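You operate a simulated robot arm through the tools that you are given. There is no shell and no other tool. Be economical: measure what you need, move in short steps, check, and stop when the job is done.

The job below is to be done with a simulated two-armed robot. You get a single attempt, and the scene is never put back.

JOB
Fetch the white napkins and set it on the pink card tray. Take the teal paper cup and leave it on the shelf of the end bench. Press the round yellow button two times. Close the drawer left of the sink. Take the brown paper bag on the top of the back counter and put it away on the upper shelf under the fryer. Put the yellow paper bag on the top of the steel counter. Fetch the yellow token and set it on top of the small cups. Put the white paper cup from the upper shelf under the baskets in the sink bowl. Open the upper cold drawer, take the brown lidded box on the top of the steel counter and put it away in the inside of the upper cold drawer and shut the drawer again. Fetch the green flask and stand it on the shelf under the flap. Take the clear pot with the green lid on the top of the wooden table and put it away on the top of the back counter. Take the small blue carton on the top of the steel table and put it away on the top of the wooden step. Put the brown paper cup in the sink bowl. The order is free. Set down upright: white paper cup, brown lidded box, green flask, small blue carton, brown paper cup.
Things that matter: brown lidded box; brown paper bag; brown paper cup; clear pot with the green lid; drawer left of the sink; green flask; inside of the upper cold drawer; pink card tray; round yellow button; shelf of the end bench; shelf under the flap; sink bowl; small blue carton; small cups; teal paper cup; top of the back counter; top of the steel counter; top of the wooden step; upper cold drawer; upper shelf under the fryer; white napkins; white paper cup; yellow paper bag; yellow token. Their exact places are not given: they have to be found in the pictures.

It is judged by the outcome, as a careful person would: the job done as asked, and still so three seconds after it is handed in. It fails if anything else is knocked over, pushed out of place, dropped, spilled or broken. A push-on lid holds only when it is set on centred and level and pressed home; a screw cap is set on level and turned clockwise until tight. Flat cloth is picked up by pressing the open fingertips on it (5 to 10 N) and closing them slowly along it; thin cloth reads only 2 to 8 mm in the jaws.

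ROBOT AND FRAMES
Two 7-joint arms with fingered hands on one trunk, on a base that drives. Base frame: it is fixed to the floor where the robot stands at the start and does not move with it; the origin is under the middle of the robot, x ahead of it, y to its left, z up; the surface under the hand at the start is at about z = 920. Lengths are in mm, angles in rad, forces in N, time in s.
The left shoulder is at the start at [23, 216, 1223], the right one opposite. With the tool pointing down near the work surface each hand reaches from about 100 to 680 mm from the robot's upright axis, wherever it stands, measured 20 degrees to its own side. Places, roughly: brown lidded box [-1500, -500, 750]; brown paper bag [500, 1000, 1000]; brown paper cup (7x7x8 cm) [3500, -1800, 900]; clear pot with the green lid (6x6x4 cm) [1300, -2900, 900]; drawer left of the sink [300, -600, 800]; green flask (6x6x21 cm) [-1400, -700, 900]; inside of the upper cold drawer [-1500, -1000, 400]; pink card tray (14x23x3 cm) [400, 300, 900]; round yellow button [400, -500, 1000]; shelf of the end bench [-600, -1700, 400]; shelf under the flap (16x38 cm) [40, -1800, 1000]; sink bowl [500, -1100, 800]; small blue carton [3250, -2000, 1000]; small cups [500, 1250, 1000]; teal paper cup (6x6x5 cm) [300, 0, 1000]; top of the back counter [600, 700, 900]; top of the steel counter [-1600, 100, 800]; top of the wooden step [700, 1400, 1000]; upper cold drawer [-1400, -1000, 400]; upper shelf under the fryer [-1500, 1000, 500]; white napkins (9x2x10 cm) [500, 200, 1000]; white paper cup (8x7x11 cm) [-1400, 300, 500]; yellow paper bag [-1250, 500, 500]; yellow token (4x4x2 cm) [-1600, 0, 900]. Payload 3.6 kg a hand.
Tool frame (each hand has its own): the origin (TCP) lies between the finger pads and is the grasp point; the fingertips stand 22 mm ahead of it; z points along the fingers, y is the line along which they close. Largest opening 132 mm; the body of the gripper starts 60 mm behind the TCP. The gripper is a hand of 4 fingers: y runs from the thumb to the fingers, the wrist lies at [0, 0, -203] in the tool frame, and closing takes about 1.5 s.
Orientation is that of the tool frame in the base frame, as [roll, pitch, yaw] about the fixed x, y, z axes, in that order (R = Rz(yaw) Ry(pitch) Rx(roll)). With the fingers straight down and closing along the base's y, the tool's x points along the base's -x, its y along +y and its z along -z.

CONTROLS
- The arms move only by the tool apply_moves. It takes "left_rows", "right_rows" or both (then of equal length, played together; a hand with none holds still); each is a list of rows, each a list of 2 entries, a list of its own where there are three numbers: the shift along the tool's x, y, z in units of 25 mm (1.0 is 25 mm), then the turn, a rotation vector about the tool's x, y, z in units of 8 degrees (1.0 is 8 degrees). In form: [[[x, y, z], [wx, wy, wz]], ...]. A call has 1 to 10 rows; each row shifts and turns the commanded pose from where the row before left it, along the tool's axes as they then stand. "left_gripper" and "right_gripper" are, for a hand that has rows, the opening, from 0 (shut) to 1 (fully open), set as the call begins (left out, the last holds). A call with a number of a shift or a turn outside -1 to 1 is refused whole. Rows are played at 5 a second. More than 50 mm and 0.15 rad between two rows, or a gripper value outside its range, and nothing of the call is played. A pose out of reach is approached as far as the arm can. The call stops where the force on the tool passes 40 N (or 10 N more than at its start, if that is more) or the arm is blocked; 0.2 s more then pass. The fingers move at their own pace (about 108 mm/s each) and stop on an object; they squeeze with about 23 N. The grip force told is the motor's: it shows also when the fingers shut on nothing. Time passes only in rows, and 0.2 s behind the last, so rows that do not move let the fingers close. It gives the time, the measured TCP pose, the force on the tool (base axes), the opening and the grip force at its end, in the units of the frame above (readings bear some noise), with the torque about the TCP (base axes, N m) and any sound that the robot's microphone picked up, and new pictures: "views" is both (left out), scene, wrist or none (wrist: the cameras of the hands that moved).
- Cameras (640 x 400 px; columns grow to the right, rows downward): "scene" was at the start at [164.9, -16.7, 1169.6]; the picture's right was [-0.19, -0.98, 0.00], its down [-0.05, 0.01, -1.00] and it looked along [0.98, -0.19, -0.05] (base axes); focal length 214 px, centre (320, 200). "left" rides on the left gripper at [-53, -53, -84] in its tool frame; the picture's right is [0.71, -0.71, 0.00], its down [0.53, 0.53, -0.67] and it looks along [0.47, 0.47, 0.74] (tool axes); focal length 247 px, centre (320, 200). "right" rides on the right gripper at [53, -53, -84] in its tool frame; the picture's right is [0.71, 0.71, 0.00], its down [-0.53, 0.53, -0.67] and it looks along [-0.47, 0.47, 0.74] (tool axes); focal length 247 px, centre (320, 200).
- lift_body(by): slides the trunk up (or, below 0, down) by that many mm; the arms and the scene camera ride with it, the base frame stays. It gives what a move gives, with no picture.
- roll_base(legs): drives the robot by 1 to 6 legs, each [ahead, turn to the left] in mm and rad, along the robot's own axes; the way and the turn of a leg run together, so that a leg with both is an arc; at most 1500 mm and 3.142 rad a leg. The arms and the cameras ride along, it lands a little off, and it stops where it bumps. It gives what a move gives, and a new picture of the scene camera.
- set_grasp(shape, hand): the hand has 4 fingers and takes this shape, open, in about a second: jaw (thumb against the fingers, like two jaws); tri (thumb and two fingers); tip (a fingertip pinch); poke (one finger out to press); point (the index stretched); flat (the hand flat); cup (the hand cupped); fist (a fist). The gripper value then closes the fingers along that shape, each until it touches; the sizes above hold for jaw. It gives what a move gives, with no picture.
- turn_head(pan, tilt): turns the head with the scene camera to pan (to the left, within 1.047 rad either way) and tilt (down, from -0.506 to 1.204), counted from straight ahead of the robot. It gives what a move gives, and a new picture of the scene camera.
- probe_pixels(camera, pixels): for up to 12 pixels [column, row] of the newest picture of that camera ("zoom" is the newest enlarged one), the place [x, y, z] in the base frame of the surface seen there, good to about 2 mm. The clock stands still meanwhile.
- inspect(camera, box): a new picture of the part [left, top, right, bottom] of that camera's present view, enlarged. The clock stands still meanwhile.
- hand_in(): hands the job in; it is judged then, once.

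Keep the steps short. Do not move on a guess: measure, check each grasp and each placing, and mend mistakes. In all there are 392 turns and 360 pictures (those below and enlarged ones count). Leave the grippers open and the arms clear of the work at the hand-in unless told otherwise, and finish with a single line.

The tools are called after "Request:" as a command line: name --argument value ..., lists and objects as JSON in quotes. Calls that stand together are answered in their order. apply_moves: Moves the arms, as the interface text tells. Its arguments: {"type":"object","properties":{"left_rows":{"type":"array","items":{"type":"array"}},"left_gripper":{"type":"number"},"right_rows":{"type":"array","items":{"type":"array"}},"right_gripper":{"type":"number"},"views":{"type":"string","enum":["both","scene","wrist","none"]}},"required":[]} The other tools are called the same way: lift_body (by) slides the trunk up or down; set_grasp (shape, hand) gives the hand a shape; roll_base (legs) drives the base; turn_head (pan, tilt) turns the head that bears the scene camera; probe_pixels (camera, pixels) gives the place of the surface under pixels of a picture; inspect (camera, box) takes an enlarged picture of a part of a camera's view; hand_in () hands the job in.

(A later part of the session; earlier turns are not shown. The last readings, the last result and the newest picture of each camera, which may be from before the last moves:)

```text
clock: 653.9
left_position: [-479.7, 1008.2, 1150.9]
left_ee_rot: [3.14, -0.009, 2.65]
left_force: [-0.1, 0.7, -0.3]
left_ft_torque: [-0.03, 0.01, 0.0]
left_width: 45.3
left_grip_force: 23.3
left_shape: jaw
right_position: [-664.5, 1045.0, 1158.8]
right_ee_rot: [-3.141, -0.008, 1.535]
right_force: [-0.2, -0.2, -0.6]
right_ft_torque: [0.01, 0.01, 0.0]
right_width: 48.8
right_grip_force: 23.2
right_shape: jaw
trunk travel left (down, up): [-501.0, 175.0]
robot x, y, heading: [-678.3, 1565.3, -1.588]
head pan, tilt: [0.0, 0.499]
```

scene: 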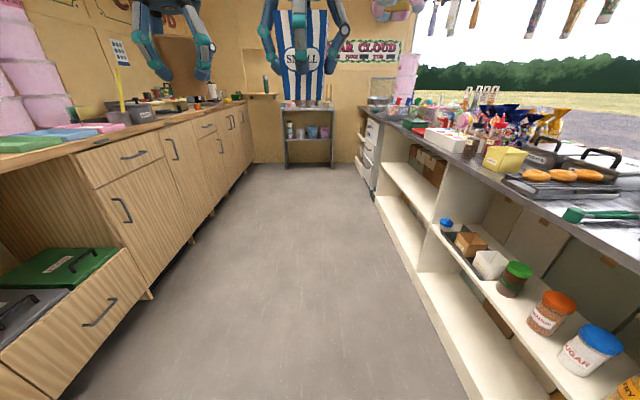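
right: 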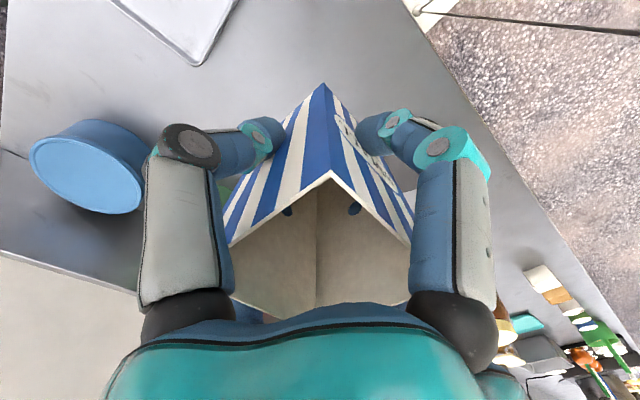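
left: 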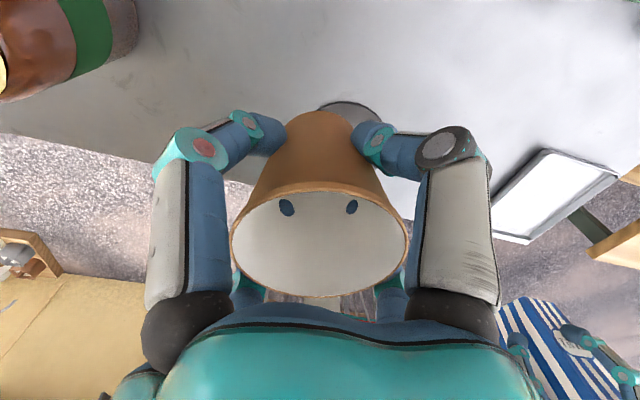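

Request:
roll_base --legs '[[0, 0.4], [0, 0.4]]'

Request:
roll_base --legs '[[0, 0.4], [0, 0.38]]'

Request:
roll_base --legs '[[450, -0.02]]'

```text
clock: 655.7
left_position: [-276.0, 1138.4, 1152.9]
left_ee_rot: [-3.14, -0.01, 3.057]
left_force: [0.6, 0.1, -0.3]
left_ft_torque: [-0.02, 0.02, 0.01]
left_width: 45.3
left_grip_force: 22.9
left_shape: jaw
right_position: [-460.0, 1097.3, 1159.8]
right_ee_rot: [-3.137, -0.004, 1.939]
right_force: [0.4, 0.6, -0.7]
right_ft_torque: [-0.02, 0.0, 0.02]
right_width: 48.9
right_grip_force: 22.8
right_shape: jaw
trunk travel left (down, up): [-501.0, 175.0]
robot x, y, heading: [-698.8, 1555.7, -1.182]
head pan, tilt: [0.0, 0.499]
stopped in leg 1: the robot was blocked; the commanded pose is now the measured one
```

scene: 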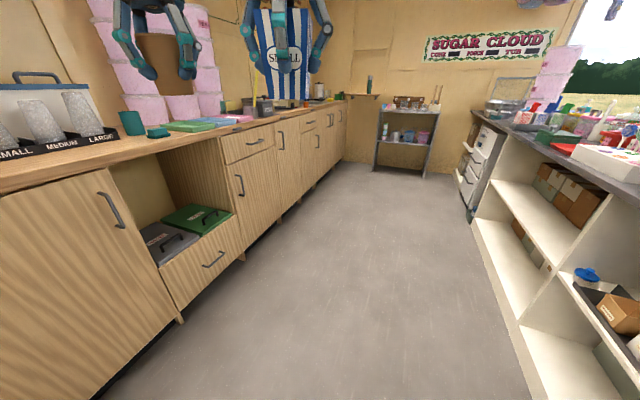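

```text
clock: 657.4
left_position: [-149.9, 1323.6, 1153.7]
left_ee_rot: [3.14, -0.009, -2.842]
left_force: [-0.1, -1.1, -0.7]
left_ft_torque: [0.0, 0.0, -0.01]
left_width: 45.1
left_grip_force: 23.9
left_shape: jaw
right_position: [-306.4, 1216.6, 1159.7]
right_ee_rot: [-3.141, -0.009, 2.323]
right_force: [-0.4, 0.3, 0.1]
right_ft_torque: [0.03, 0.01, 0.04]
right_width: 48.7
right_grip_force: 23.3
right_shape: jaw
trunk travel left (down, up): [-501.0, 175.0]
robot x, y, heading: [-714.4, 1550.8, -0.791]
head pan, tilt: [0.0, 0.499]
stopped in leg 1: the robot was blocked; the commanded pose is now the measured one
```

scene: 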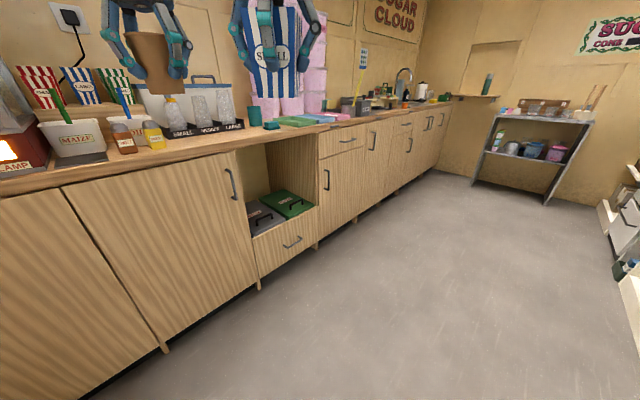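

```text
clock: 660.1
left_position: [157.5, 980.1, 1154.0]
left_ee_rot: [-3.141, -0.008, -2.869]
left_force: [-0.1, -0.4, 0.1]
left_ft_torque: [0.04, 0.0, 0.0]
left_width: 45.2
left_grip_force: 23.3
left_shape: jaw
right_position: [0.3, 881.6, 1161.9]
right_ee_rot: [-3.14, -0.004, 2.301]
right_force: [0.0, 0.9, -0.4]
right_ft_torque: [0.02, -0.01, -0.01]
right_width: 48.6
right_grip_force: 23.0
right_shape: jaw
trunk travel left (down, up): [-501.0, 175.0]
robot x, y, heading: [-396.3, 1219.1, -0.819]
head pan, tilt: [0.0, 0.499]
```

scene: 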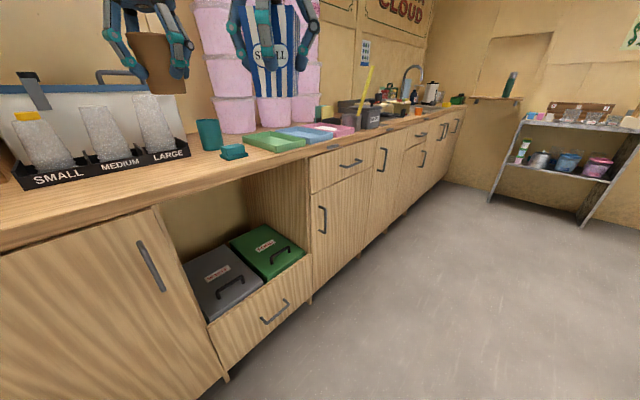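

Request:
roll_base --legs '[[-400, 0], [0, 0.38]]'

Request:
roll_base --legs '[[0, 0.38]]'

Request:
roll_base --legs '[[250, 0.06], [270, 0]]'

```text
clock: 663.6
left_position: [-74.4, 1444.3, 1155.8]
left_ee_rot: [-3.14, -0.008, -2.573]
left_force: [-0.9, -0.3, -0.1]
left_ft_torque: [0.0, 0.01, 0.02]
left_width: 45.2
left_grip_force: 23.3
left_shape: jaw
right_position: [-193.6, 1266.6, 1154.4]
right_ee_rot: [3.132, -0.03, 2.531]
right_force: [-0.2, 0.5, -0.7]
right_ft_torque: [-0.01, 0.03, -0.02]
right_width: 48.5
right_grip_force: 23.1
right_shape: jaw
trunk travel left (down, up): [-501.0, 175.0]
robot x, y, heading: [-680.8, 1498.5, -0.515]
head pan, tilt: [0.0, 0.499]
stopped in leg 2: the robot was blocked; the commanded pose is now the measured one
```

scene: 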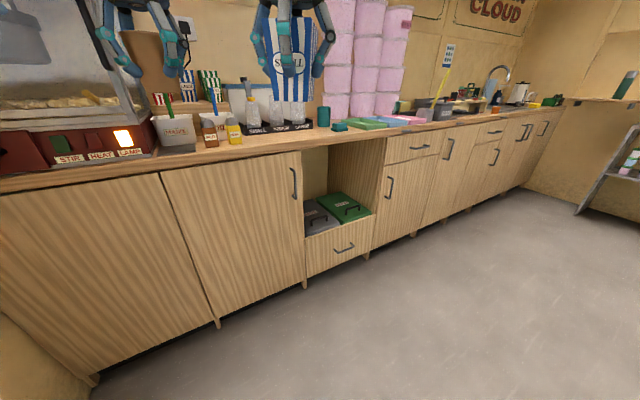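

```text
clock: 664.8
left_position: [-76.1, 1545.8, 1156.3]
left_ee_rot: [-3.14, -0.008, -2.402]
left_force: [-1.1, 0.9, -0.3]
left_ft_torque: [-0.02, -0.01, -0.01]
left_width: 45.2
left_grip_force: 22.8
left_shape: jaw
right_position: [-158.5, 1316.6, 1147.2]
right_ee_rot: [3.121, -0.053, 2.642]
right_force: [0.6, 0.5, -0.5]
right_ft_torque: [-0.01, 0.01, 0.0]
right_width: 48.2
right_grip_force: 23.2
right_shape: jaw
trunk travel left (down, up): [-501.0, 175.0]
robot x, y, heading: [-683.5, 1492.3, -0.347]
head pan, tilt: [0.0, 0.499]
stopped in leg 1: the robot was blocked; the commanded pose is now the measured one
```

scene: 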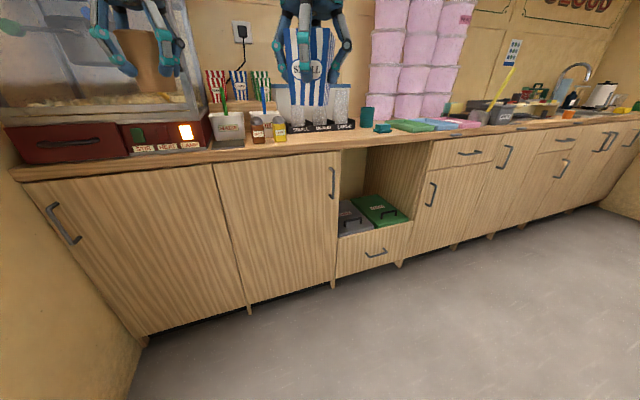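

```text
clock: 666.7
left_position: [158.2, 1507.1, 1158.2]
left_ee_rot: [-3.141, -0.01, -2.34]
left_force: [0.2, 0.1, -0.2]
left_ft_torque: [-0.01, 0.01, 0.02]
left_width: 45.0
left_grip_force: 23.5
left_shape: jaw
right_position: [91.1, 1272.1, 1147.4]
right_ee_rot: [3.12, -0.057, 2.702]
right_force: [0.6, -0.1, -1.3]
right_ft_torque: [0.01, 0.01, 0.03]
right_width: 48.2
right_grip_force: 23.0
right_shape: jaw
trunk travel left (down, up): [-501.0, 175.0]
robot x, y, heading: [-449.1, 1414.5, -0.268]
head pan, tilt: [0.0, 0.499]
stopped in leg 1: the robot was blocked; the commanded pose is now the measured one
```

scene: 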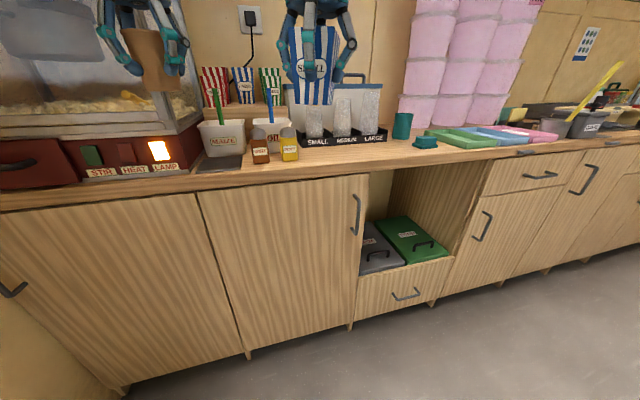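

Request:
apply_moves --left_rows '[[[0.69, 0.72, 0], [0, 0, 0]], [[0.69, 0.72, 0], [0, 0, 0]], [[0.69, 0.72, 0], [0, 0, 0]], [[0.69, 0.72, 0], [0, 0, 0]], [[0.69, 0.72, 0], [0, 0, 0]], [[0.69, 0.72, 0], [0, 0, 0]], [[0.69, 0.72, 0], [0, 0, 0]], [[0.69, 0.72, 0], [0, 0, 0]]]' --views "none"

Request:
inspect --camera "scene" --box '[170, 40, 330, 180]'

Request:
probe_pixels --camera "scene" --pixels '[[215, 95], [268, 95], [243, 90], [243, 103], [230, 104], [255, 106], [260, 112], [215, 107], [100, 100], [170, 120]]'

```text
clock: 668.5
left_position: [-40.3, 1509.0, 1160.1]
left_ee_rot: [-3.139, -0.006, -2.338]
left_force: [-0.2, -0.1, -0.2]
left_ft_torque: [-0.02, 0.0, 0.0]
left_width: 45.1
left_grip_force: 23.1
left_shape: jaw
right_position: [87.9, 1273.0, 1149.6]
right_ee_rot: [3.122, -0.052, 2.704]
right_force: [0.0, -0.3, -0.1]
right_ft_torque: [-0.01, -0.03, 0.01]
right_width: 48.1
right_grip_force: 22.6
right_shape: jaw
trunk travel left (down, up): [-501.0, 175.0]
robot x, y, heading: [-451.2, 1413.8, -0.265]
head pan, tilt: [0.0, 0.499]
```

```text
2.86 times, centred on (250, 110) of scene
```

zoom: 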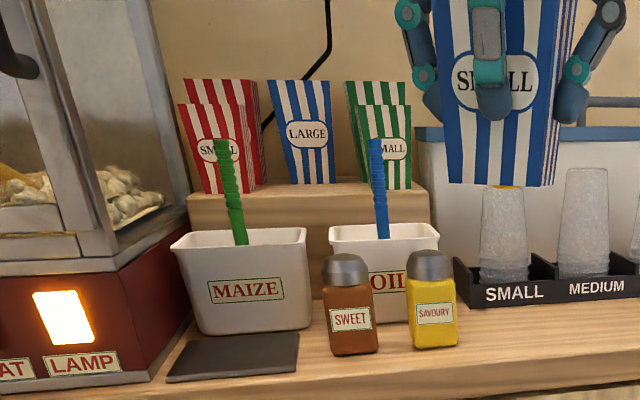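

```text
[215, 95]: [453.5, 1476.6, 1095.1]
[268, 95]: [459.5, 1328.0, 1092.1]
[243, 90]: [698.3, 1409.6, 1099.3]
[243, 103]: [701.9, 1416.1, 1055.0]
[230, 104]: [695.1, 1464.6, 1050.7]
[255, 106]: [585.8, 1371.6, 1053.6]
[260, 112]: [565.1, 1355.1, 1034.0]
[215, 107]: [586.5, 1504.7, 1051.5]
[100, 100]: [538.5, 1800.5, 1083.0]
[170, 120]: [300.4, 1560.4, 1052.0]
```

Request:
apply_moves --left_rows '[[[0, 0, 1], [0, 0, 0]], [[0, 0, 1], [0, 0, 0]], [[0.3, 0.3, 1], [0, 0, 0]], [[0.5, 0.5, 1], [0, 0, 0]], [[0.69, 0.72, 1], [0, 0, 0]], [[0.69, 0.72, 1], [0, 0, 0]], [[0.69, 0.72, 1], [0, 0, 0]], [[0.69, 0.72, 1], [0, 0, 0]], [[0.69, 0.72, 0], [0, 0, 0]], [[0.69, 0.72, 0], [0, 0, 0]]]' --views "none"

Request:
roll_base --legs '[[230, 0.5]]'

```text
clock: 670.7
left_position: [-199.1, 1487.5, 951.6]
left_ee_rot: [-3.138, -0.01, -2.339]
left_force: [0.5, -0.2, -0.1]
left_ft_torque: [0.01, 0.02, -0.01]
left_width: 44.9
left_grip_force: 22.9
left_shape: jaw
left hand out of reach, approached as far as the arm can: row 9, 10
right_position: [89.1, 1272.8, 1148.3]
right_ee_rot: [3.121, -0.054, 2.703]
right_force: [-0.6, -0.1, -0.5]
right_ft_torque: [0.05, 0.01, 0.02]
right_width: 48.2
right_grip_force: 22.6
right_shape: jaw
trunk travel left (down, up): [-501.0, 175.0]
robot x, y, heading: [-446.7, 1413.4, -0.262]
head pan, tilt: [0.0, 0.499]
```

```text
clock: 672.4
left_position: [-50.0, 1576.7, 953.7]
left_ee_rot: [3.14, -0.006, -1.894]
left_force: [0.4, 1.0, 0.1]
left_ft_torque: [0.02, 0.04, 0.02]
left_width: 44.9
left_grip_force: 23.2
left_shape: jaw
right_position: [307.3, 1495.5, 1149.2]
right_ee_rot: [-3.14, -0.063, 3.136]
right_force: [0.5, -9.7, -1.4]
right_ft_torque: [0.19, 0.01, 0.06]
right_width: 47.8
right_grip_force: 23.3
right_shape: jaw
trunk travel left (down, up): [-501.0, 175.0]
robot x, y, heading: [-243.5, 1386.9, 0.221]
head pan, tilt: [0.0, 0.499]
stopped in leg 1: the force on the tool passed its limit at 52 N (the readings are from after the stop); the commanded pose is now the measured one
```

scene: 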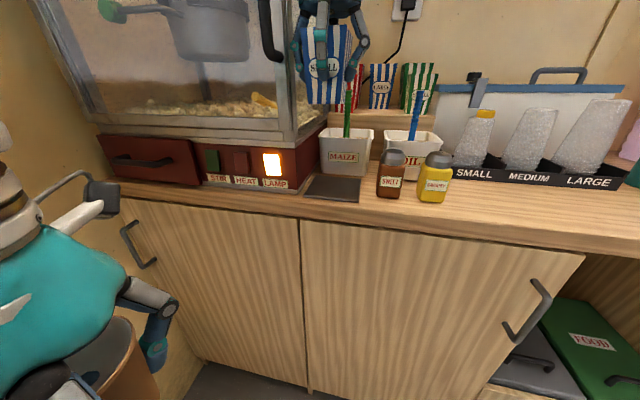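

Request:
apply_moves --right_rows '[[[0, -1, 0], [0, 0, 0]], [[0, -1, 0], [0, -0.45, 0]], [[0, -1, 0], [0, 0, 0]], [[0, -0.6, -0.6], [0, 0, 0]]]' --views "wrist"

```text
clock: 673.4
left_position: [-50.0, 1577.5, 952.2]
left_ee_rot: [3.14, -0.008, -1.893]
left_force: [-0.2, -0.6, 0.4]
left_ft_torque: [0.0, -0.05, 0.01]
left_width: 45.0
left_grip_force: 22.7
left_shape: jaw
right_position: [302.1, 1407.6, 1165.8]
right_ee_rot: [3.141, 0.0, 3.137]
right_force: [0.0, -0.2, -1.3]
right_ft_torque: [0.06, -0.03, -0.03]
right_width: 47.7
right_grip_force: 23.3
right_shape: jaw
trunk travel left (down, up): [-501.0, 175.0]
robot x, y, heading: [-240.5, 1387.9, 0.221]
head pan, tilt: [0.0, 0.499]
```

right: 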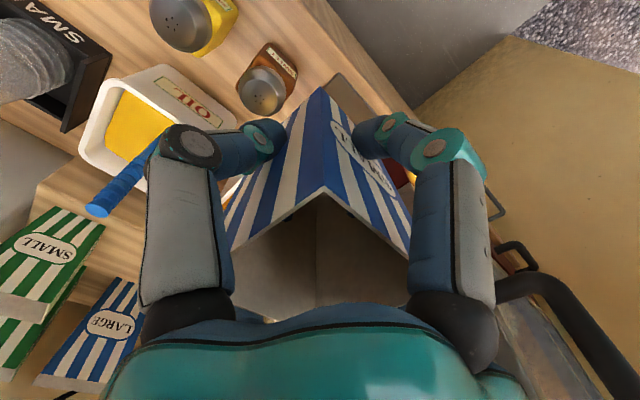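

Request:
apply_moves --right_rows '[[[0, -0.5, -1], [0, 0, 0]], [[0, -0.5, -1], [0, 0, 0]], [[0, -0.5, 0], [0, 0, 0]], [[0, -0.5, 0], [0, 0, 0]]]' --views "none"

Request:
roll_base --legs '[[225, 0]]'

```text
clock: 674.4
left_position: [-50.7, 1578.3, 952.8]
left_ee_rot: [-3.14, -0.006, -1.894]
left_force: [0.4, 0.2, 0.2]
left_ft_torque: [0.02, 0.0, 0.03]
left_width: 45.1
left_grip_force: 22.8
left_shape: jaw
right_position: [303.7, 1357.7, 1214.7]
right_ee_rot: [-3.141, 0.002, 3.138]
right_force: [-0.2, -1.0, 0.2]
right_ft_torque: [0.02, 0.02, -0.04]
right_width: 47.8
right_grip_force: 23.3
right_shape: jaw
trunk travel left (down, up): [-501.0, 175.0]
robot x, y, heading: [-240.3, 1387.4, 0.225]
head pan, tilt: [0.0, 0.499]
```

```text
clock: 676.1
left_position: [174.4, 1625.2, 953.3]
left_ee_rot: [-3.141, -0.009, -1.901]
left_force: [0.3, -1.3, -0.3]
left_ft_torque: [-0.04, 0.05, 0.0]
left_width: 44.9
left_grip_force: 23.2
left_shape: jaw
right_position: [525.6, 1403.9, 1213.9]
right_ee_rot: [-3.141, 0.002, 3.131]
right_force: [0.1, 0.1, -0.3]
right_ft_torque: [0.02, 0.05, -0.03]
right_width: 47.8
right_grip_force: 23.0
right_shape: jaw
trunk travel left (down, up): [-501.0, 175.0]
robot x, y, heading: [-19.1, 1436.8, 0.213]
head pan, tilt: [0.0, 0.499]
```

scene: 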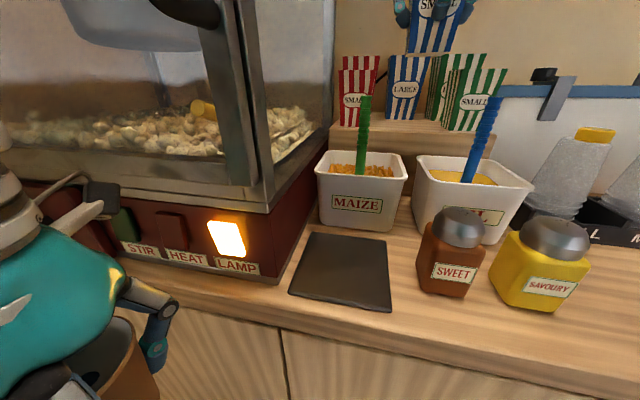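

Request:
inspect --camera "scene" --box '[320, 30, 520, 160]'

Request:
probe_pixels --camera "scene" --pixels '[[345, 75], [350, 118], [455, 72], [448, 122], [500, 72], [400, 115], [405, 122], [400, 130], [405, 70], [370, 100], [385, 121], [430, 121]]'

```text
3.08 times, centred on (420, 95) of scene
```

zoom: 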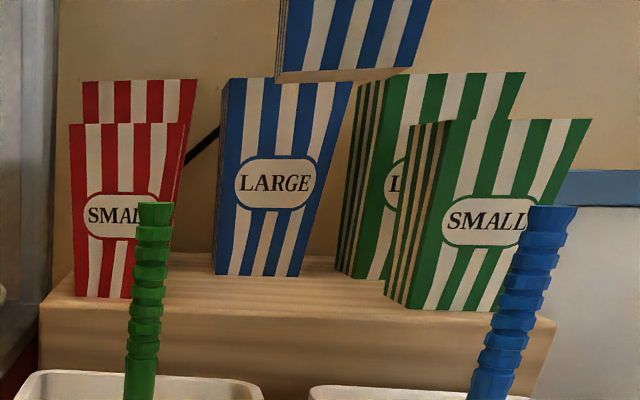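

```text
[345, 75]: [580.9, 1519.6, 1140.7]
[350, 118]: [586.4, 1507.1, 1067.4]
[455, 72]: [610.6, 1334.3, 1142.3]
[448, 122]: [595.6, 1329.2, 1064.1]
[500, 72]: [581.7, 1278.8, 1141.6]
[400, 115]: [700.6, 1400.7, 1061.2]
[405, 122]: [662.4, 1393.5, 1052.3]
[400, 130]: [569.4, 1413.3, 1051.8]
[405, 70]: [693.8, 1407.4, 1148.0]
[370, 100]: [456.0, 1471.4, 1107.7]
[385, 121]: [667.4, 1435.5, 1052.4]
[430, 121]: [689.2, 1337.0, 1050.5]
```

Request:
apply_moves --right_rows '[[[0, 0, 0], [0, 0, 0.93]], [[0, 0, 0], [0, 0, 0.93]], [[0, 0, 0], [0, 0, 0.93]], [[0, 0, 0], [0, 0, 0.93]], [[0, 0, 0], [0, 0, 0.93]], [[0, 0, 0], [0, 0, 0.9]], [[-0.77, 0.85, 0], [0, 0, 0]], [[-0.77, 0.85, 0], [0, 0, 0]], [[-0.77, 0.85, 0], [0, 0, 0]]]' --views "wrist"

Request:
inspect --camera "scene" --box '[320, 0, 520, 160]'

```text
clock: 678.1
left_position: [170.6, 1628.2, 953.4]
left_ee_rot: [-3.14, -0.01, -1.901]
left_force: [-0.8, -0.7, 0.1]
left_ft_torque: [-0.04, 0.0, -0.01]
left_width: 45.1
left_grip_force: 23.1
left_shape: jaw
right_position: [610.0, 1413.8, 1217.4]
right_ee_rot: [-3.141, 0.009, 2.362]
right_force: [-1.1, 0.2, -0.7]
right_ft_torque: [-0.05, 0.03, 0.04]
right_width: 47.6
right_grip_force: 23.0
right_shape: jaw
trunk travel left (down, up): [-501.0, 175.0]
robot x, y, heading: [-18.4, 1435.3, 0.21]
head pan, tilt: [0.0, 0.499]
```

right: 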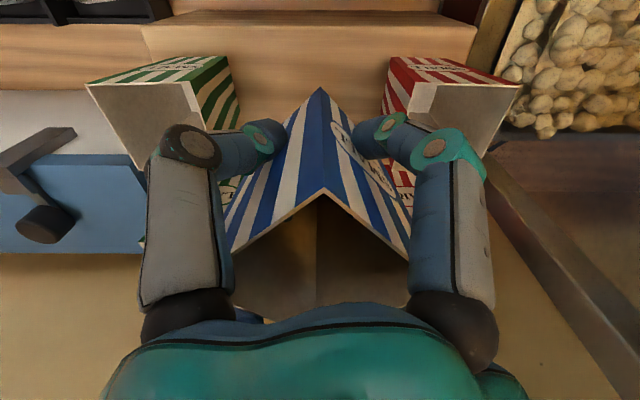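

```text
2.50 times, centred on (420, 80) of scene
```

zoom: 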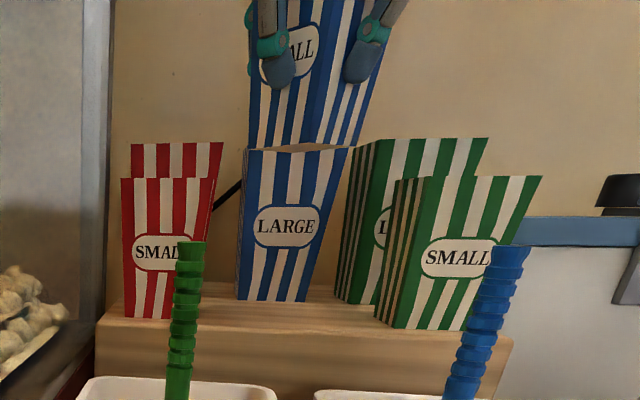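

Request:
apply_moves --right_rows '[[[-0.2, -0.1, 0.6], [0, 0.06, 0]], [[0, 0, 0.8], [0, 0, 0]], [[0, 0, 0.8], [0, 0, 0]], [[0, 0, 0.8], [0, 0, 0]], [[0, 0, 0.8], [0, 0, 0]]]' --views "both"

```text
clock: 679.4
left_position: [173.2, 1626.9, 953.4]
left_ee_rot: [3.141, -0.008, -1.901]
left_force: [0.4, -0.1, 0.3]
left_ft_torque: [0.02, 0.0, -0.01]
left_width: 45.2
left_grip_force: 23.0
left_shape: jaw
right_position: [610.7, 1402.8, 1122.1]
right_ee_rot: [3.141, -0.007, 2.356]
right_force: [-0.7, -0.1, -0.2]
right_ft_torque: [0.01, 0.03, 0.01]
right_width: 47.8
right_grip_force: 23.1
right_shape: jaw
trunk travel left (down, up): [-501.0, 175.0]
robot x, y, heading: [-19.7, 1439.3, 0.215]
head pan, tilt: [0.0, 0.499]
```

scene: 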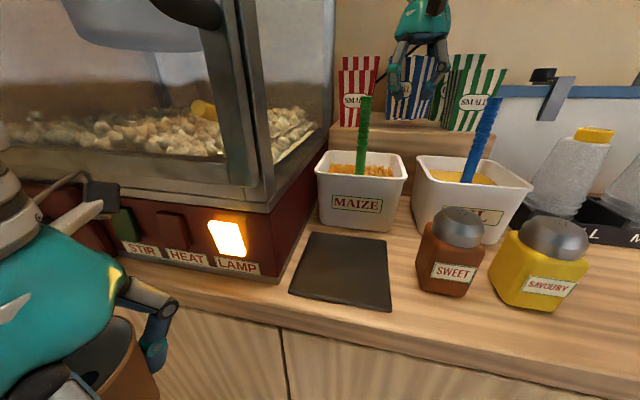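
right: 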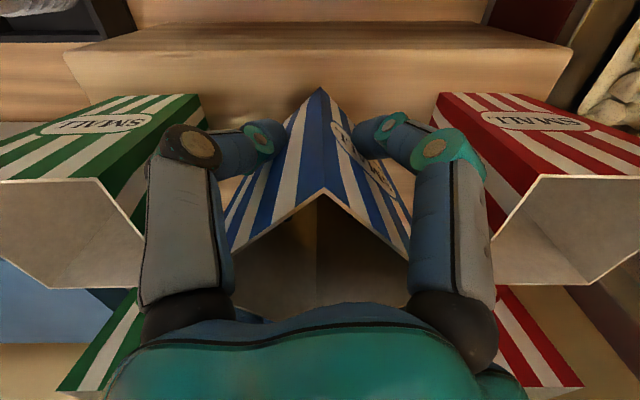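

Request:
apply_moves --right_rows '[[[0, -0.05, 0.3], [0, 0, 0]], [[0, 0, 0.2], [0, 0, 0]], [[0, 0, 0.1], [0, 0, 0]]]' --views "none"

Request:
apply_moves --right_rows '[[[0, 0, 0.06], [0, 0, 0]], [[0, 0, 0.06], [0, 0, 0]]]' --views "none"

```text
clock: 680.1
left_position: [171.3, 1624.8, 953.7]
left_ee_rot: [3.141, -0.008, -1.901]
left_force: [0.3, -1.2, -0.6]
left_ft_torque: [-0.02, 0.01, 0.0]
left_width: 44.9
left_grip_force: 23.2
left_shape: jaw
right_position: [611.5, 1402.0, 1106.7]
right_ee_rot: [3.139, -0.008, 2.354]
right_force: [-0.4, 0.0, 0.0]
right_ft_torque: [0.01, 0.02, 0.0]
right_width: 47.6
right_grip_force: 23.5
right_shape: jaw
trunk travel left (down, up): [-501.0, 175.0]
robot x, y, heading: [-21.6, 1435.8, 0.214]
head pan, tilt: [0.0, 0.499]
```

```text
clock: 680.8
left_position: [172.8, 1624.7, 954.0]
left_ee_rot: [3.141, -0.007, -1.901]
left_force: [-0.6, 0.9, -1.0]
left_ft_torque: [0.05, 0.02, 0.01]
left_width: 44.9
left_grip_force: 23.2
left_shape: jaw
right_position: [611.3, 1403.2, 1102.3]
right_ee_rot: [3.14, -0.005, 2.358]
right_force: [-0.7, 0.2, 2.3]
right_ft_torque: [-0.01, -0.08, -0.01]
right_width: 47.6
right_grip_force: 23.1
right_shape: jaw
trunk travel left (down, up): [-501.0, 175.0]
robot x, y, heading: [-18.4, 1437.8, 0.21]
head pan, tilt: [0.0, 0.499]
```

Request:
apply_moves --right_rows '[[[0, 0, 0.05], [0, 0, 0]], [[0, 0, 0], [0, 0, 0]]]' --views "none"

Request:
apply_moves --right_rows '[[[0, 0, 0], [0, 0, 0]], [[0, 0, 0], [0, 0, 0]], [[0, 0, 0], [0, 0, 0]], [[0, 0, -0.4], [0, 0, 0]], [[0, 0, -0.8], [0, 0, 0]], [[0, 0, -0.9], [0, 0, 0]], [[0, 0, -0.9], [0, 0, 0]], [[0, 0, -0.9], [0, 0, 0]]]' --right_gripper 0.56 --views "both"

```text
clock: 681.4
left_position: [172.1, 1625.8, 953.4]
left_ee_rot: [-3.141, -0.009, -1.9]
left_force: [0.7, -1.0, -0.4]
left_ft_torque: [0.02, 0.05, 0.04]
left_width: 45.0
left_grip_force: 23.4
left_shape: jaw
right_position: [610.9, 1403.0, 1102.3]
right_ee_rot: [3.139, -0.007, 2.359]
right_force: [0.8, 2.3, 6.5]
right_ft_torque: [0.0, -0.16, 0.01]
right_width: 47.7
right_grip_force: 23.0
right_shape: jaw
trunk travel left (down, up): [-501.0, 175.0]
robot x, y, heading: [-17.2, 1433.7, 0.209]
head pan, tilt: [0.0, 0.499]
```

```text
clock: 683.1
left_position: [172.0, 1624.6, 952.8]
left_ee_rot: [-3.14, -0.008, -1.901]
left_force: [-1.4, 0.4, -0.4]
left_ft_torque: [0.0, 0.03, -0.05]
left_width: 45.0
left_grip_force: 23.2
left_shape: jaw
right_position: [610.6, 1402.9, 1198.6]
right_ee_rot: [3.141, -0.008, 2.355]
right_force: [0.4, -0.4, -0.8]
right_ft_torque: [-0.02, -0.04, -0.03]
right_width: 73.6
right_grip_force: 0.1
right_shape: jaw
trunk travel left (down, up): [-501.0, 175.0]
robot x, y, heading: [-18.2, 1433.7, 0.212]
head pan, tilt: [0.0, 0.499]
```

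scene: 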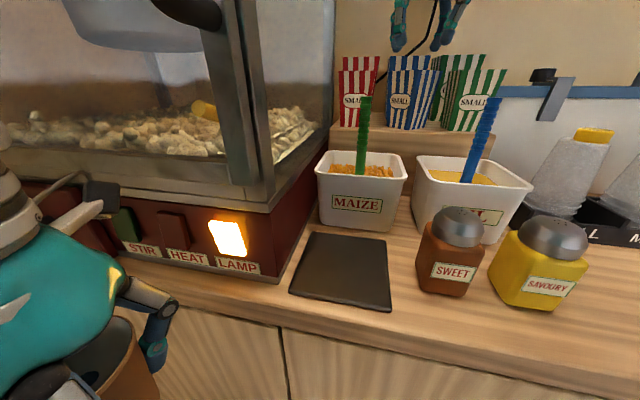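
right: 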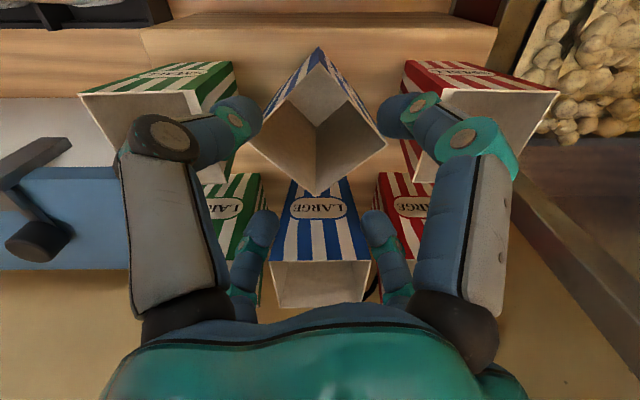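

Request:
apply_moves --right_rows '[[[0, 0, -0.8], [0, 0, 0]], [[0, 0, 0], [0, 0, 0]]]' --views "none"

Request:
roll_base --legs '[[-400, -0.2], [0, -0.5], [0, -0.5], [0, -0.5]]'

Request:
roll_base --legs '[[0, -0.3], [0, -0.2]]'

```text
clock: 683.8
left_position: [173.2, 1626.2, 954.3]
left_ee_rot: [3.141, -0.005, -1.901]
left_force: [0.4, 0.0, 0.7]
left_ft_torque: [-0.01, -0.02, -0.01]
left_width: 45.1
left_grip_force: 23.1
left_shape: jaw
right_position: [613.3, 1401.6, 1218.7]
right_ee_rot: [3.139, -0.009, 2.358]
right_force: [-0.5, -0.2, -0.4]
right_ft_torque: [0.02, 0.0, -0.04]
right_width: 73.6
right_grip_force: 0.0
right_shape: jaw
trunk travel left (down, up): [-501.0, 175.0]
robot x, y, heading: [-16.9, 1434.5, 0.218]
head pan, tilt: [0.0, 0.499]
```

```text
clock: 685.0
left_position: [81.4, 1597.2, 956.9]
left_ee_rot: [-3.133, -0.002, -1.949]
left_force: [-0.9, -0.1, 0.5]
left_ft_torque: [0.03, -0.07, 0.01]
left_width: 45.0
left_grip_force: 23.1
left_shape: jaw
right_position: [510.7, 1355.2, 1228.8]
right_ee_rot: [3.131, 0.0, 2.311]
right_force: [-1.3, 0.9, 0.9]
right_ft_torque: [0.05, -0.1, 0.0]
right_width: 73.6
right_grip_force: 0.1
right_shape: jaw
trunk travel left (down, up): [-501.0, 175.0]
robot x, y, heading: [-105.5, 1419.5, 0.17]
head pan, tilt: [0.0, 0.499]
stopped in leg 1: the robot was blocked; the commanded pose is now the measured one
```

scene: 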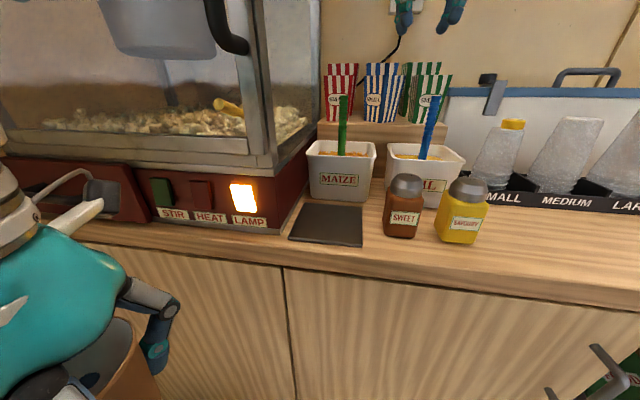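

```text
clock: 686.9
left_position: [131.5, 1514.6, 956.7]
left_ee_rot: [3.141, -0.002, -2.316]
left_force: [-0.2, -0.7, -0.5]
left_ft_torque: [0.0, 0.0, 0.03]
left_width: 45.1
left_grip_force: 22.8
left_shape: jaw
right_position: [440.8, 1128.6, 1226.5]
right_ee_rot: [3.135, -0.007, 1.934]
right_force: [-0.5, 0.0, 0.7]
right_ft_torque: [0.01, 0.0, -0.02]
right_width: 73.8
right_grip_force: 0.0
right_shape: jaw
trunk travel left (down, up): [-501.0, 175.0]
robot x, y, heading: [-108.1, 1439.7, -0.204]
head pan, tilt: [0.0, 0.499]
stopped in leg 2: the robot was blocked; the commanded pose is now the measured one
```

scene: 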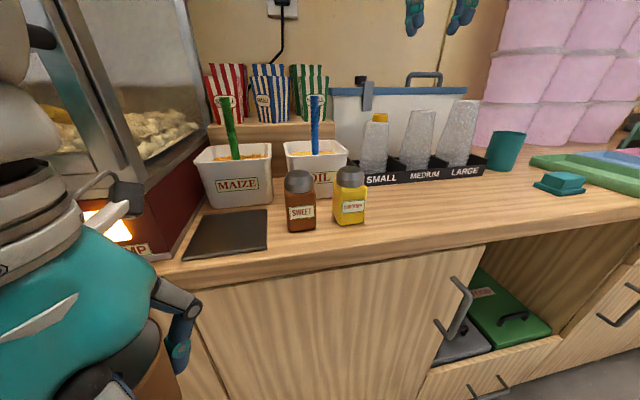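

Request:
roll_base --legs '[[-300, 0]]'

Request:
roll_base --legs '[[0, -0.45], [0, -0.45]]'

Request:
roll_base --legs '[[0, -0.4], [900, 0]]'

```text
clock: 689.0
left_position: [-157.6, 1576.6, 954.2]
left_ee_rot: [3.136, -0.006, -2.305]
left_force: [-0.3, -0.1, 0.4]
left_ft_torque: [-0.02, 0.0, 0.01]
left_width: 45.0
left_grip_force: 23.0
left_shape: jaw
right_position: [159.7, 1194.7, 1223.1]
right_ee_rot: [-3.14, -0.01, 1.945]
right_force: [0.5, 1.2, 0.6]
right_ft_torque: [-0.01, 0.02, -0.01]
right_width: 73.6
right_grip_force: 0.1
right_shape: jaw
trunk travel left (down, up): [-501.0, 175.0]
robot x, y, heading: [-403.2, 1492.4, -0.188]
head pan, tilt: [0.0, 0.499]
```

scene: 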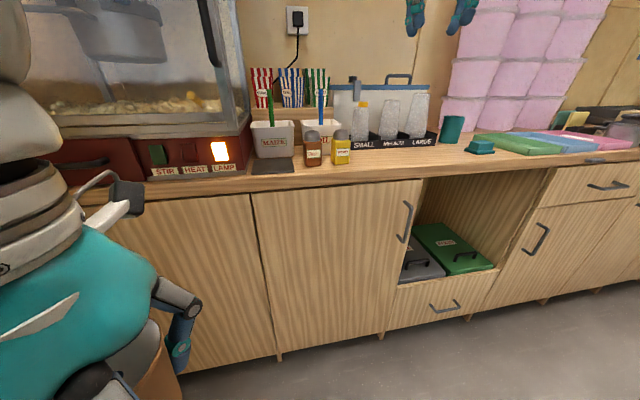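

```text
clock: 692.5
left_position: [-187.6, 1348.6, 955.2]
left_ee_rot: [3.133, -0.002, 3.075]
left_force: [0.2, -0.3, -0.4]
left_ft_torque: [0.05, 0.0, -0.02]
left_width: 45.1
left_grip_force: 23.1
left_shape: jaw
right_position: [-289.9, 860.8, 1226.3]
right_ee_rot: [-3.137, -0.013, 1.043]
right_force: [-1.1, -0.3, -0.7]
right_ft_torque: [0.05, -0.09, 0.0]
right_width: 74.0
right_grip_force: 0.0
right_shape: jaw
trunk travel left (down, up): [-501.0, 175.0]
robot x, y, heading: [-362.8, 1513.5, -1.094]
head pan, tilt: [0.0, 0.499]
stopped in leg 2: the robot was blocked; the commanded pose is now the measured one
```

scene: 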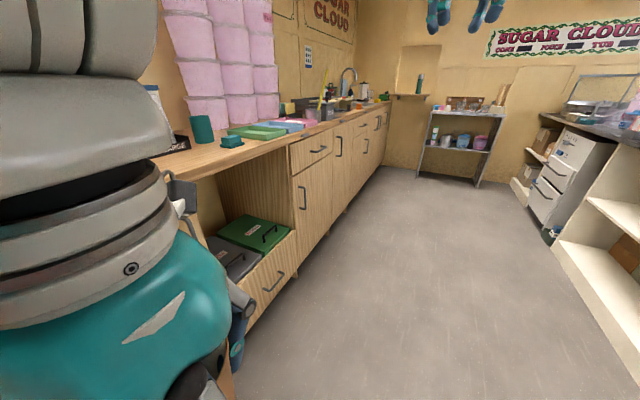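

```text
clock: 694.7
left_position: [-262.4, 1266.2, 954.9]
left_ee_rot: [3.132, -0.008, 2.671]
left_force: [-0.3, -0.1, 0.2]
left_ft_torque: [0.01, -0.01, -0.01]
left_width: 44.8
left_grip_force: 22.5
left_shape: jaw
right_position: [-553.4, 863.6, 1224.1]
right_ee_rot: [-3.125, -0.006, 0.631]
right_force: [0.0, -0.1, -0.3]
right_ft_torque: [0.04, -0.05, 0.02]
right_width: 73.9
right_grip_force: 0.0
right_shape: jaw
trunk travel left (down, up): [-501.0, 175.0]
robot x, y, heading: [-343.4, 1487.8, -1.525]
head pan, tilt: [0.0, 0.499]
stopped in leg 2: the robot was blocked; the commanded pose is now the measured one
```

scene: 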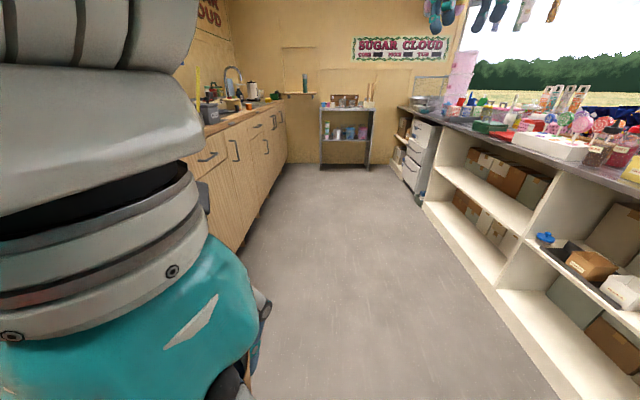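

Request:
roll_base --legs '[[1200, -0.03], [1250, 0]]'

Request:
roll_base --legs '[[0, 0.4]]'

Request:
roll_base --legs '[[0, 0.4]]'

Request:
roll_base --legs '[[0, 0.4]]'

```text
clock: 698.6
left_position: [-257.0, 496.6, 956.9]
left_ee_rot: [-3.142, -0.004, 2.627]
left_force: [0.0, -1.6, -0.3]
left_ft_torque: [0.05, -0.03, 0.02]
left_width: 44.9
left_grip_force: 22.6
left_shape: jaw
right_position: [-567.9, 102.6, 1235.1]
right_ee_rot: [-3.133, 0.002, 0.576]
right_force: [-0.1, -1.7, -1.2]
right_ft_torque: [0.11, 0.0, 0.03]
right_width: 73.8
right_grip_force: 0.1
right_shape: jaw
trunk travel left (down, up): [-501.0, 175.0]
robot x, y, heading: [-328.4, 711.0, -1.582]
head pan, tilt: [0.0, 0.499]
stopped in leg 1: the robot was blocked; the commanded pose is now the measured one
```

scene: 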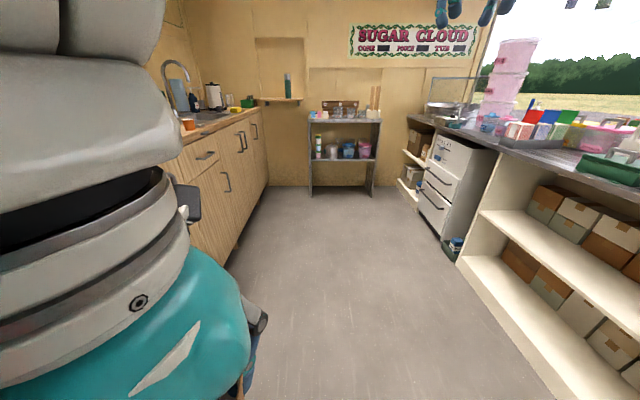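

```text
clock: 700.4
left_position: [-182.8, 545.0, 959.3]
left_ee_rot: [-3.137, -0.002, 3.018]
left_force: [0.0, 0.3, 0.3]
left_ft_torque: [-0.01, -0.01, -0.01]
left_width: 45.0
left_grip_force: 22.2
left_shape: jaw
right_position: [-318.9, 60.8, 1241.0]
right_ee_rot: [-3.138, 0.009, 0.967]
right_force: [0.9, -0.3, 0.9]
right_ft_torque: [0.0, 0.01, 0.03]
right_width: 74.0
right_grip_force: 0.2
right_shape: jaw
trunk travel left (down, up): [-501.0, 175.0]
robot x, y, heading: [-342.3, 708.6, -1.19]
head pan, tilt: [0.0, 0.499]
stopped in leg 1: the robot was blocked; the commanded pose is now the measured one
```

scene: 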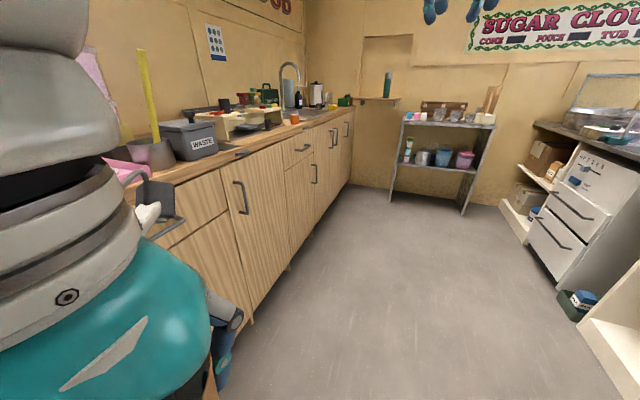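

```text
clock: 701.4
left_position: [-165.2, 567.5, 960.7]
left_ee_rot: [-3.136, -0.001, -3.131]
left_force: [0.7, 0.3, 0.3]
left_ft_torque: [0.02, -0.01, -0.01]
left_width: 44.8
left_grip_force: 22.4
left_shape: jaw
right_position: [-236.6, 70.1, 1241.5]
right_ee_rot: [-3.139, 0.011, 1.1]
right_force: [0.6, -0.3, -0.4]
right_ft_torque: [-0.03, 0.05, -0.02]
right_width: 74.0
right_grip_force: 0.0
right_shape: jaw
trunk travel left (down, up): [-501.0, 175.0]
robot x, y, heading: [-349.5, 704.7, -1.055]
head pan, tilt: [0.0, 0.499]
stopped in leg 1: the robot was blocked; the commanded pose is now the measured one
```

scene: 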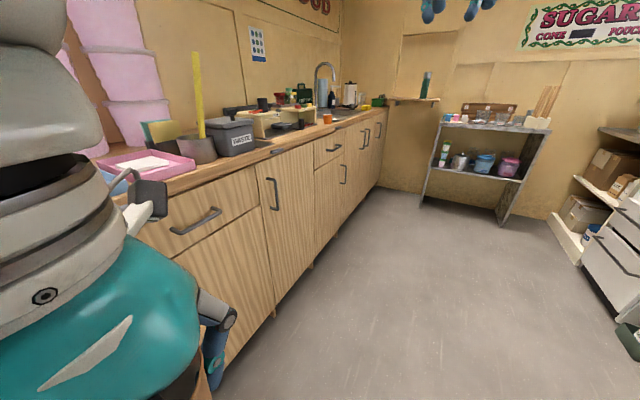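

```text
clock: 702.8
left_position: [-133.4, 625.9, 963.3]
left_ee_rot: [-3.139, -0.001, -2.83]
left_force: [0.2, -0.1, -0.7]
left_ft_torque: [0.01, -0.02, 0.0]
left_width: 44.7
left_grip_force: 22.5
left_shape: jaw
right_position: [-56.6, 132.1, 1242.5]
right_ee_rot: [-3.139, 0.015, 1.405]
right_force: [0.4, 0.5, 0.0]
right_ft_torque: [0.02, -0.01, 0.02]
right_width: 73.9
right_grip_force: 0.0
right_shape: jaw
trunk travel left (down, up): [-501.0, 175.0]
robot x, y, heading: [-363.7, 696.4, -0.752]
head pan, tilt: [0.0, 0.499]
stopped in leg 1: the robot was blocked; the commanded pose is now the measured one
```

scene: 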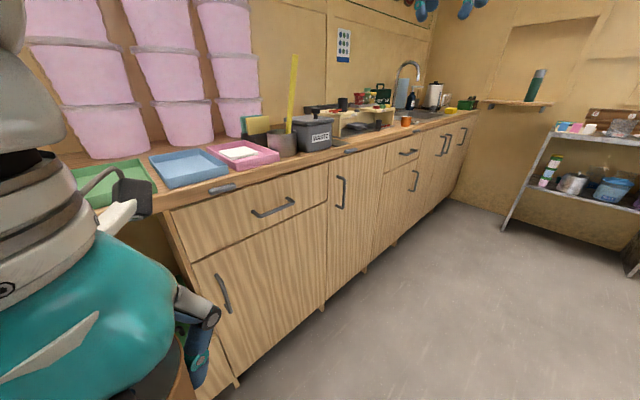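

Request:
roll_base --legs '[[0, -0.45], [0, -0.42]]'

Request:
roll_base --legs '[[800, 0], [700, 0]]'

```text
clock: 706.0
left_position: [-266.0, 476.0, 962.7]
left_ee_rot: [-3.138, 0.001, 2.6]
left_force: [-0.3, 0.3, -0.4]
left_ft_torque: [-0.01, -0.05, -0.01]
left_width: 44.9
left_grip_force: 23.1
left_shape: jaw
right_position: [-584.5, 91.9, 1245.2]
right_ee_rot: [-3.137, 0.012, 0.56]
right_force: [-0.6, 0.4, 0.2]
right_ft_torque: [-0.03, -0.02, 0.01]
right_width: 73.9
right_grip_force: 0.2
right_shape: jaw
trunk travel left (down, up): [-501.0, 175.0]
robot x, y, heading: [-319.9, 692.1, -1.598]
head pan, tilt: [0.0, 0.499]
stopped in leg 2: the robot was blocked; the commanded pose is now the measured one
```

scene: 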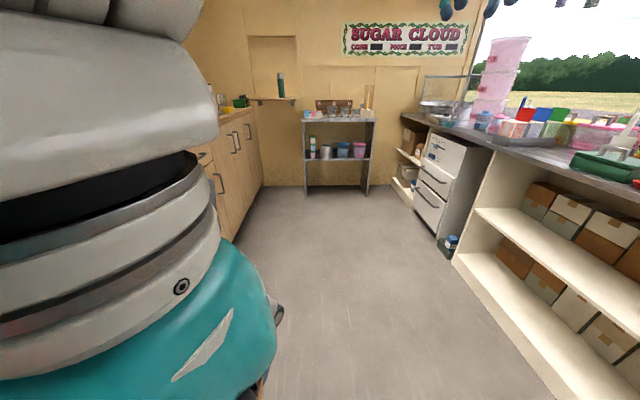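

```text
clock: 713.6
left_position: [-305.8, -998.4, 961.2]
left_ee_rot: [-3.138, -0.002, 2.593]
left_force: [-0.1, -0.8, -0.4]
left_ft_torque: [0.01, 0.03, 0.01]
left_width: 44.7
left_grip_force: 23.5
left_shape: jaw
right_position: [-625.8, -1384.0, 1245.4]
right_ee_rot: [-3.133, 0.013, 0.554]
right_force: [-0.5, -0.3, 0.1]
right_ft_torque: [0.01, -0.01, 0.03]
right_width: 73.9
right_grip_force: 0.0
right_shape: jaw
trunk travel left (down, up): [-501.0, 175.0]
robot x, y, heading: [-355.9, -783.2, -1.606]
head pan, tilt: [0.0, 0.499]
```

scene: 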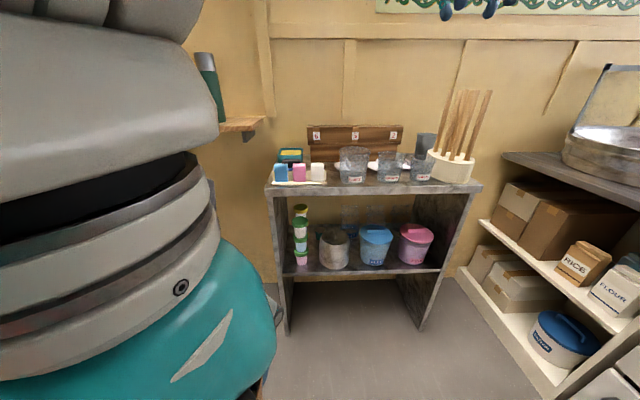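

Request:
roll_base --legs '[[230, 0.6], [220, 0.6]]'

Request:
roll_base --legs '[[0, 0.35]]'

```text
clock: 718.0
left_position: [91.2, -1159.5, 962.7]
left_ee_rot: [-3.136, -0.007, -2.485]
left_force: [0.6, 0.6, 0.5]
left_ft_torque: [-0.03, 0.01, 0.01]
left_width: 44.6
left_grip_force: 22.5
left_shape: jaw
right_position: [332.9, -1594.1, 1247.7]
right_ee_rot: [-3.137, 0.016, 1.756]
right_force: [0.4, 2.0, 0.1]
right_ft_torque: [-0.07, 0.04, 0.02]
right_width: 74.0
right_grip_force: 0.1
right_shape: jaw
trunk travel left (down, up): [-501.0, 175.0]
robot x, y, heading: [-143.1, -1168.4, -0.402]
head pan, tilt: [0.0, 0.499]
stopped in leg 2: the robot was blocked; the commanded pose is now the measured one
```

scene: 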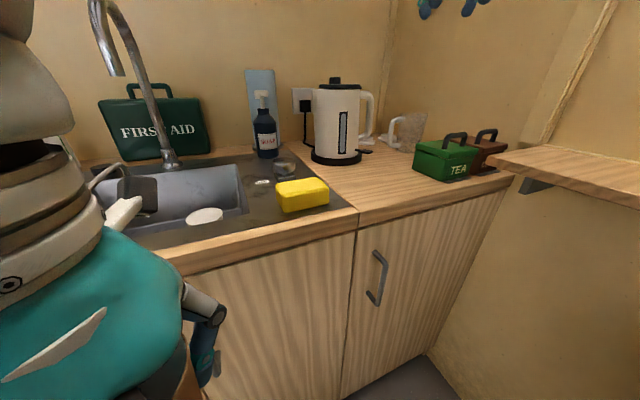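

```text
clock: 719.5
left_position: [74.6, -1081.9, 962.8]
left_ee_rot: [-3.138, -0.004, -2.137]
left_force: [0.0, -1.2, -0.9]
left_ft_torque: [0.0, -0.05, 0.02]
left_width: 44.6
left_grip_force: 22.9
left_shape: jaw
right_position: [450.9, -1412.4, 1245.0]
right_ee_rot: [-3.14, 0.01, 2.103]
right_force: [-0.3, 0.2, -0.4]
right_ft_torque: [0.0, -0.01, 0.04]
right_width: 73.8
right_grip_force: 0.1
right_shape: jaw
trunk travel left (down, up): [-501.0, 175.0]
robot x, y, heading: [-143.4, -1186.1, -0.058]
head pan, tilt: [0.0, 0.499]
```

scene: 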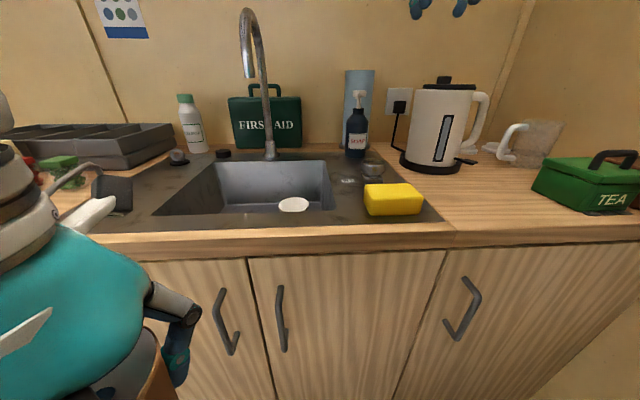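

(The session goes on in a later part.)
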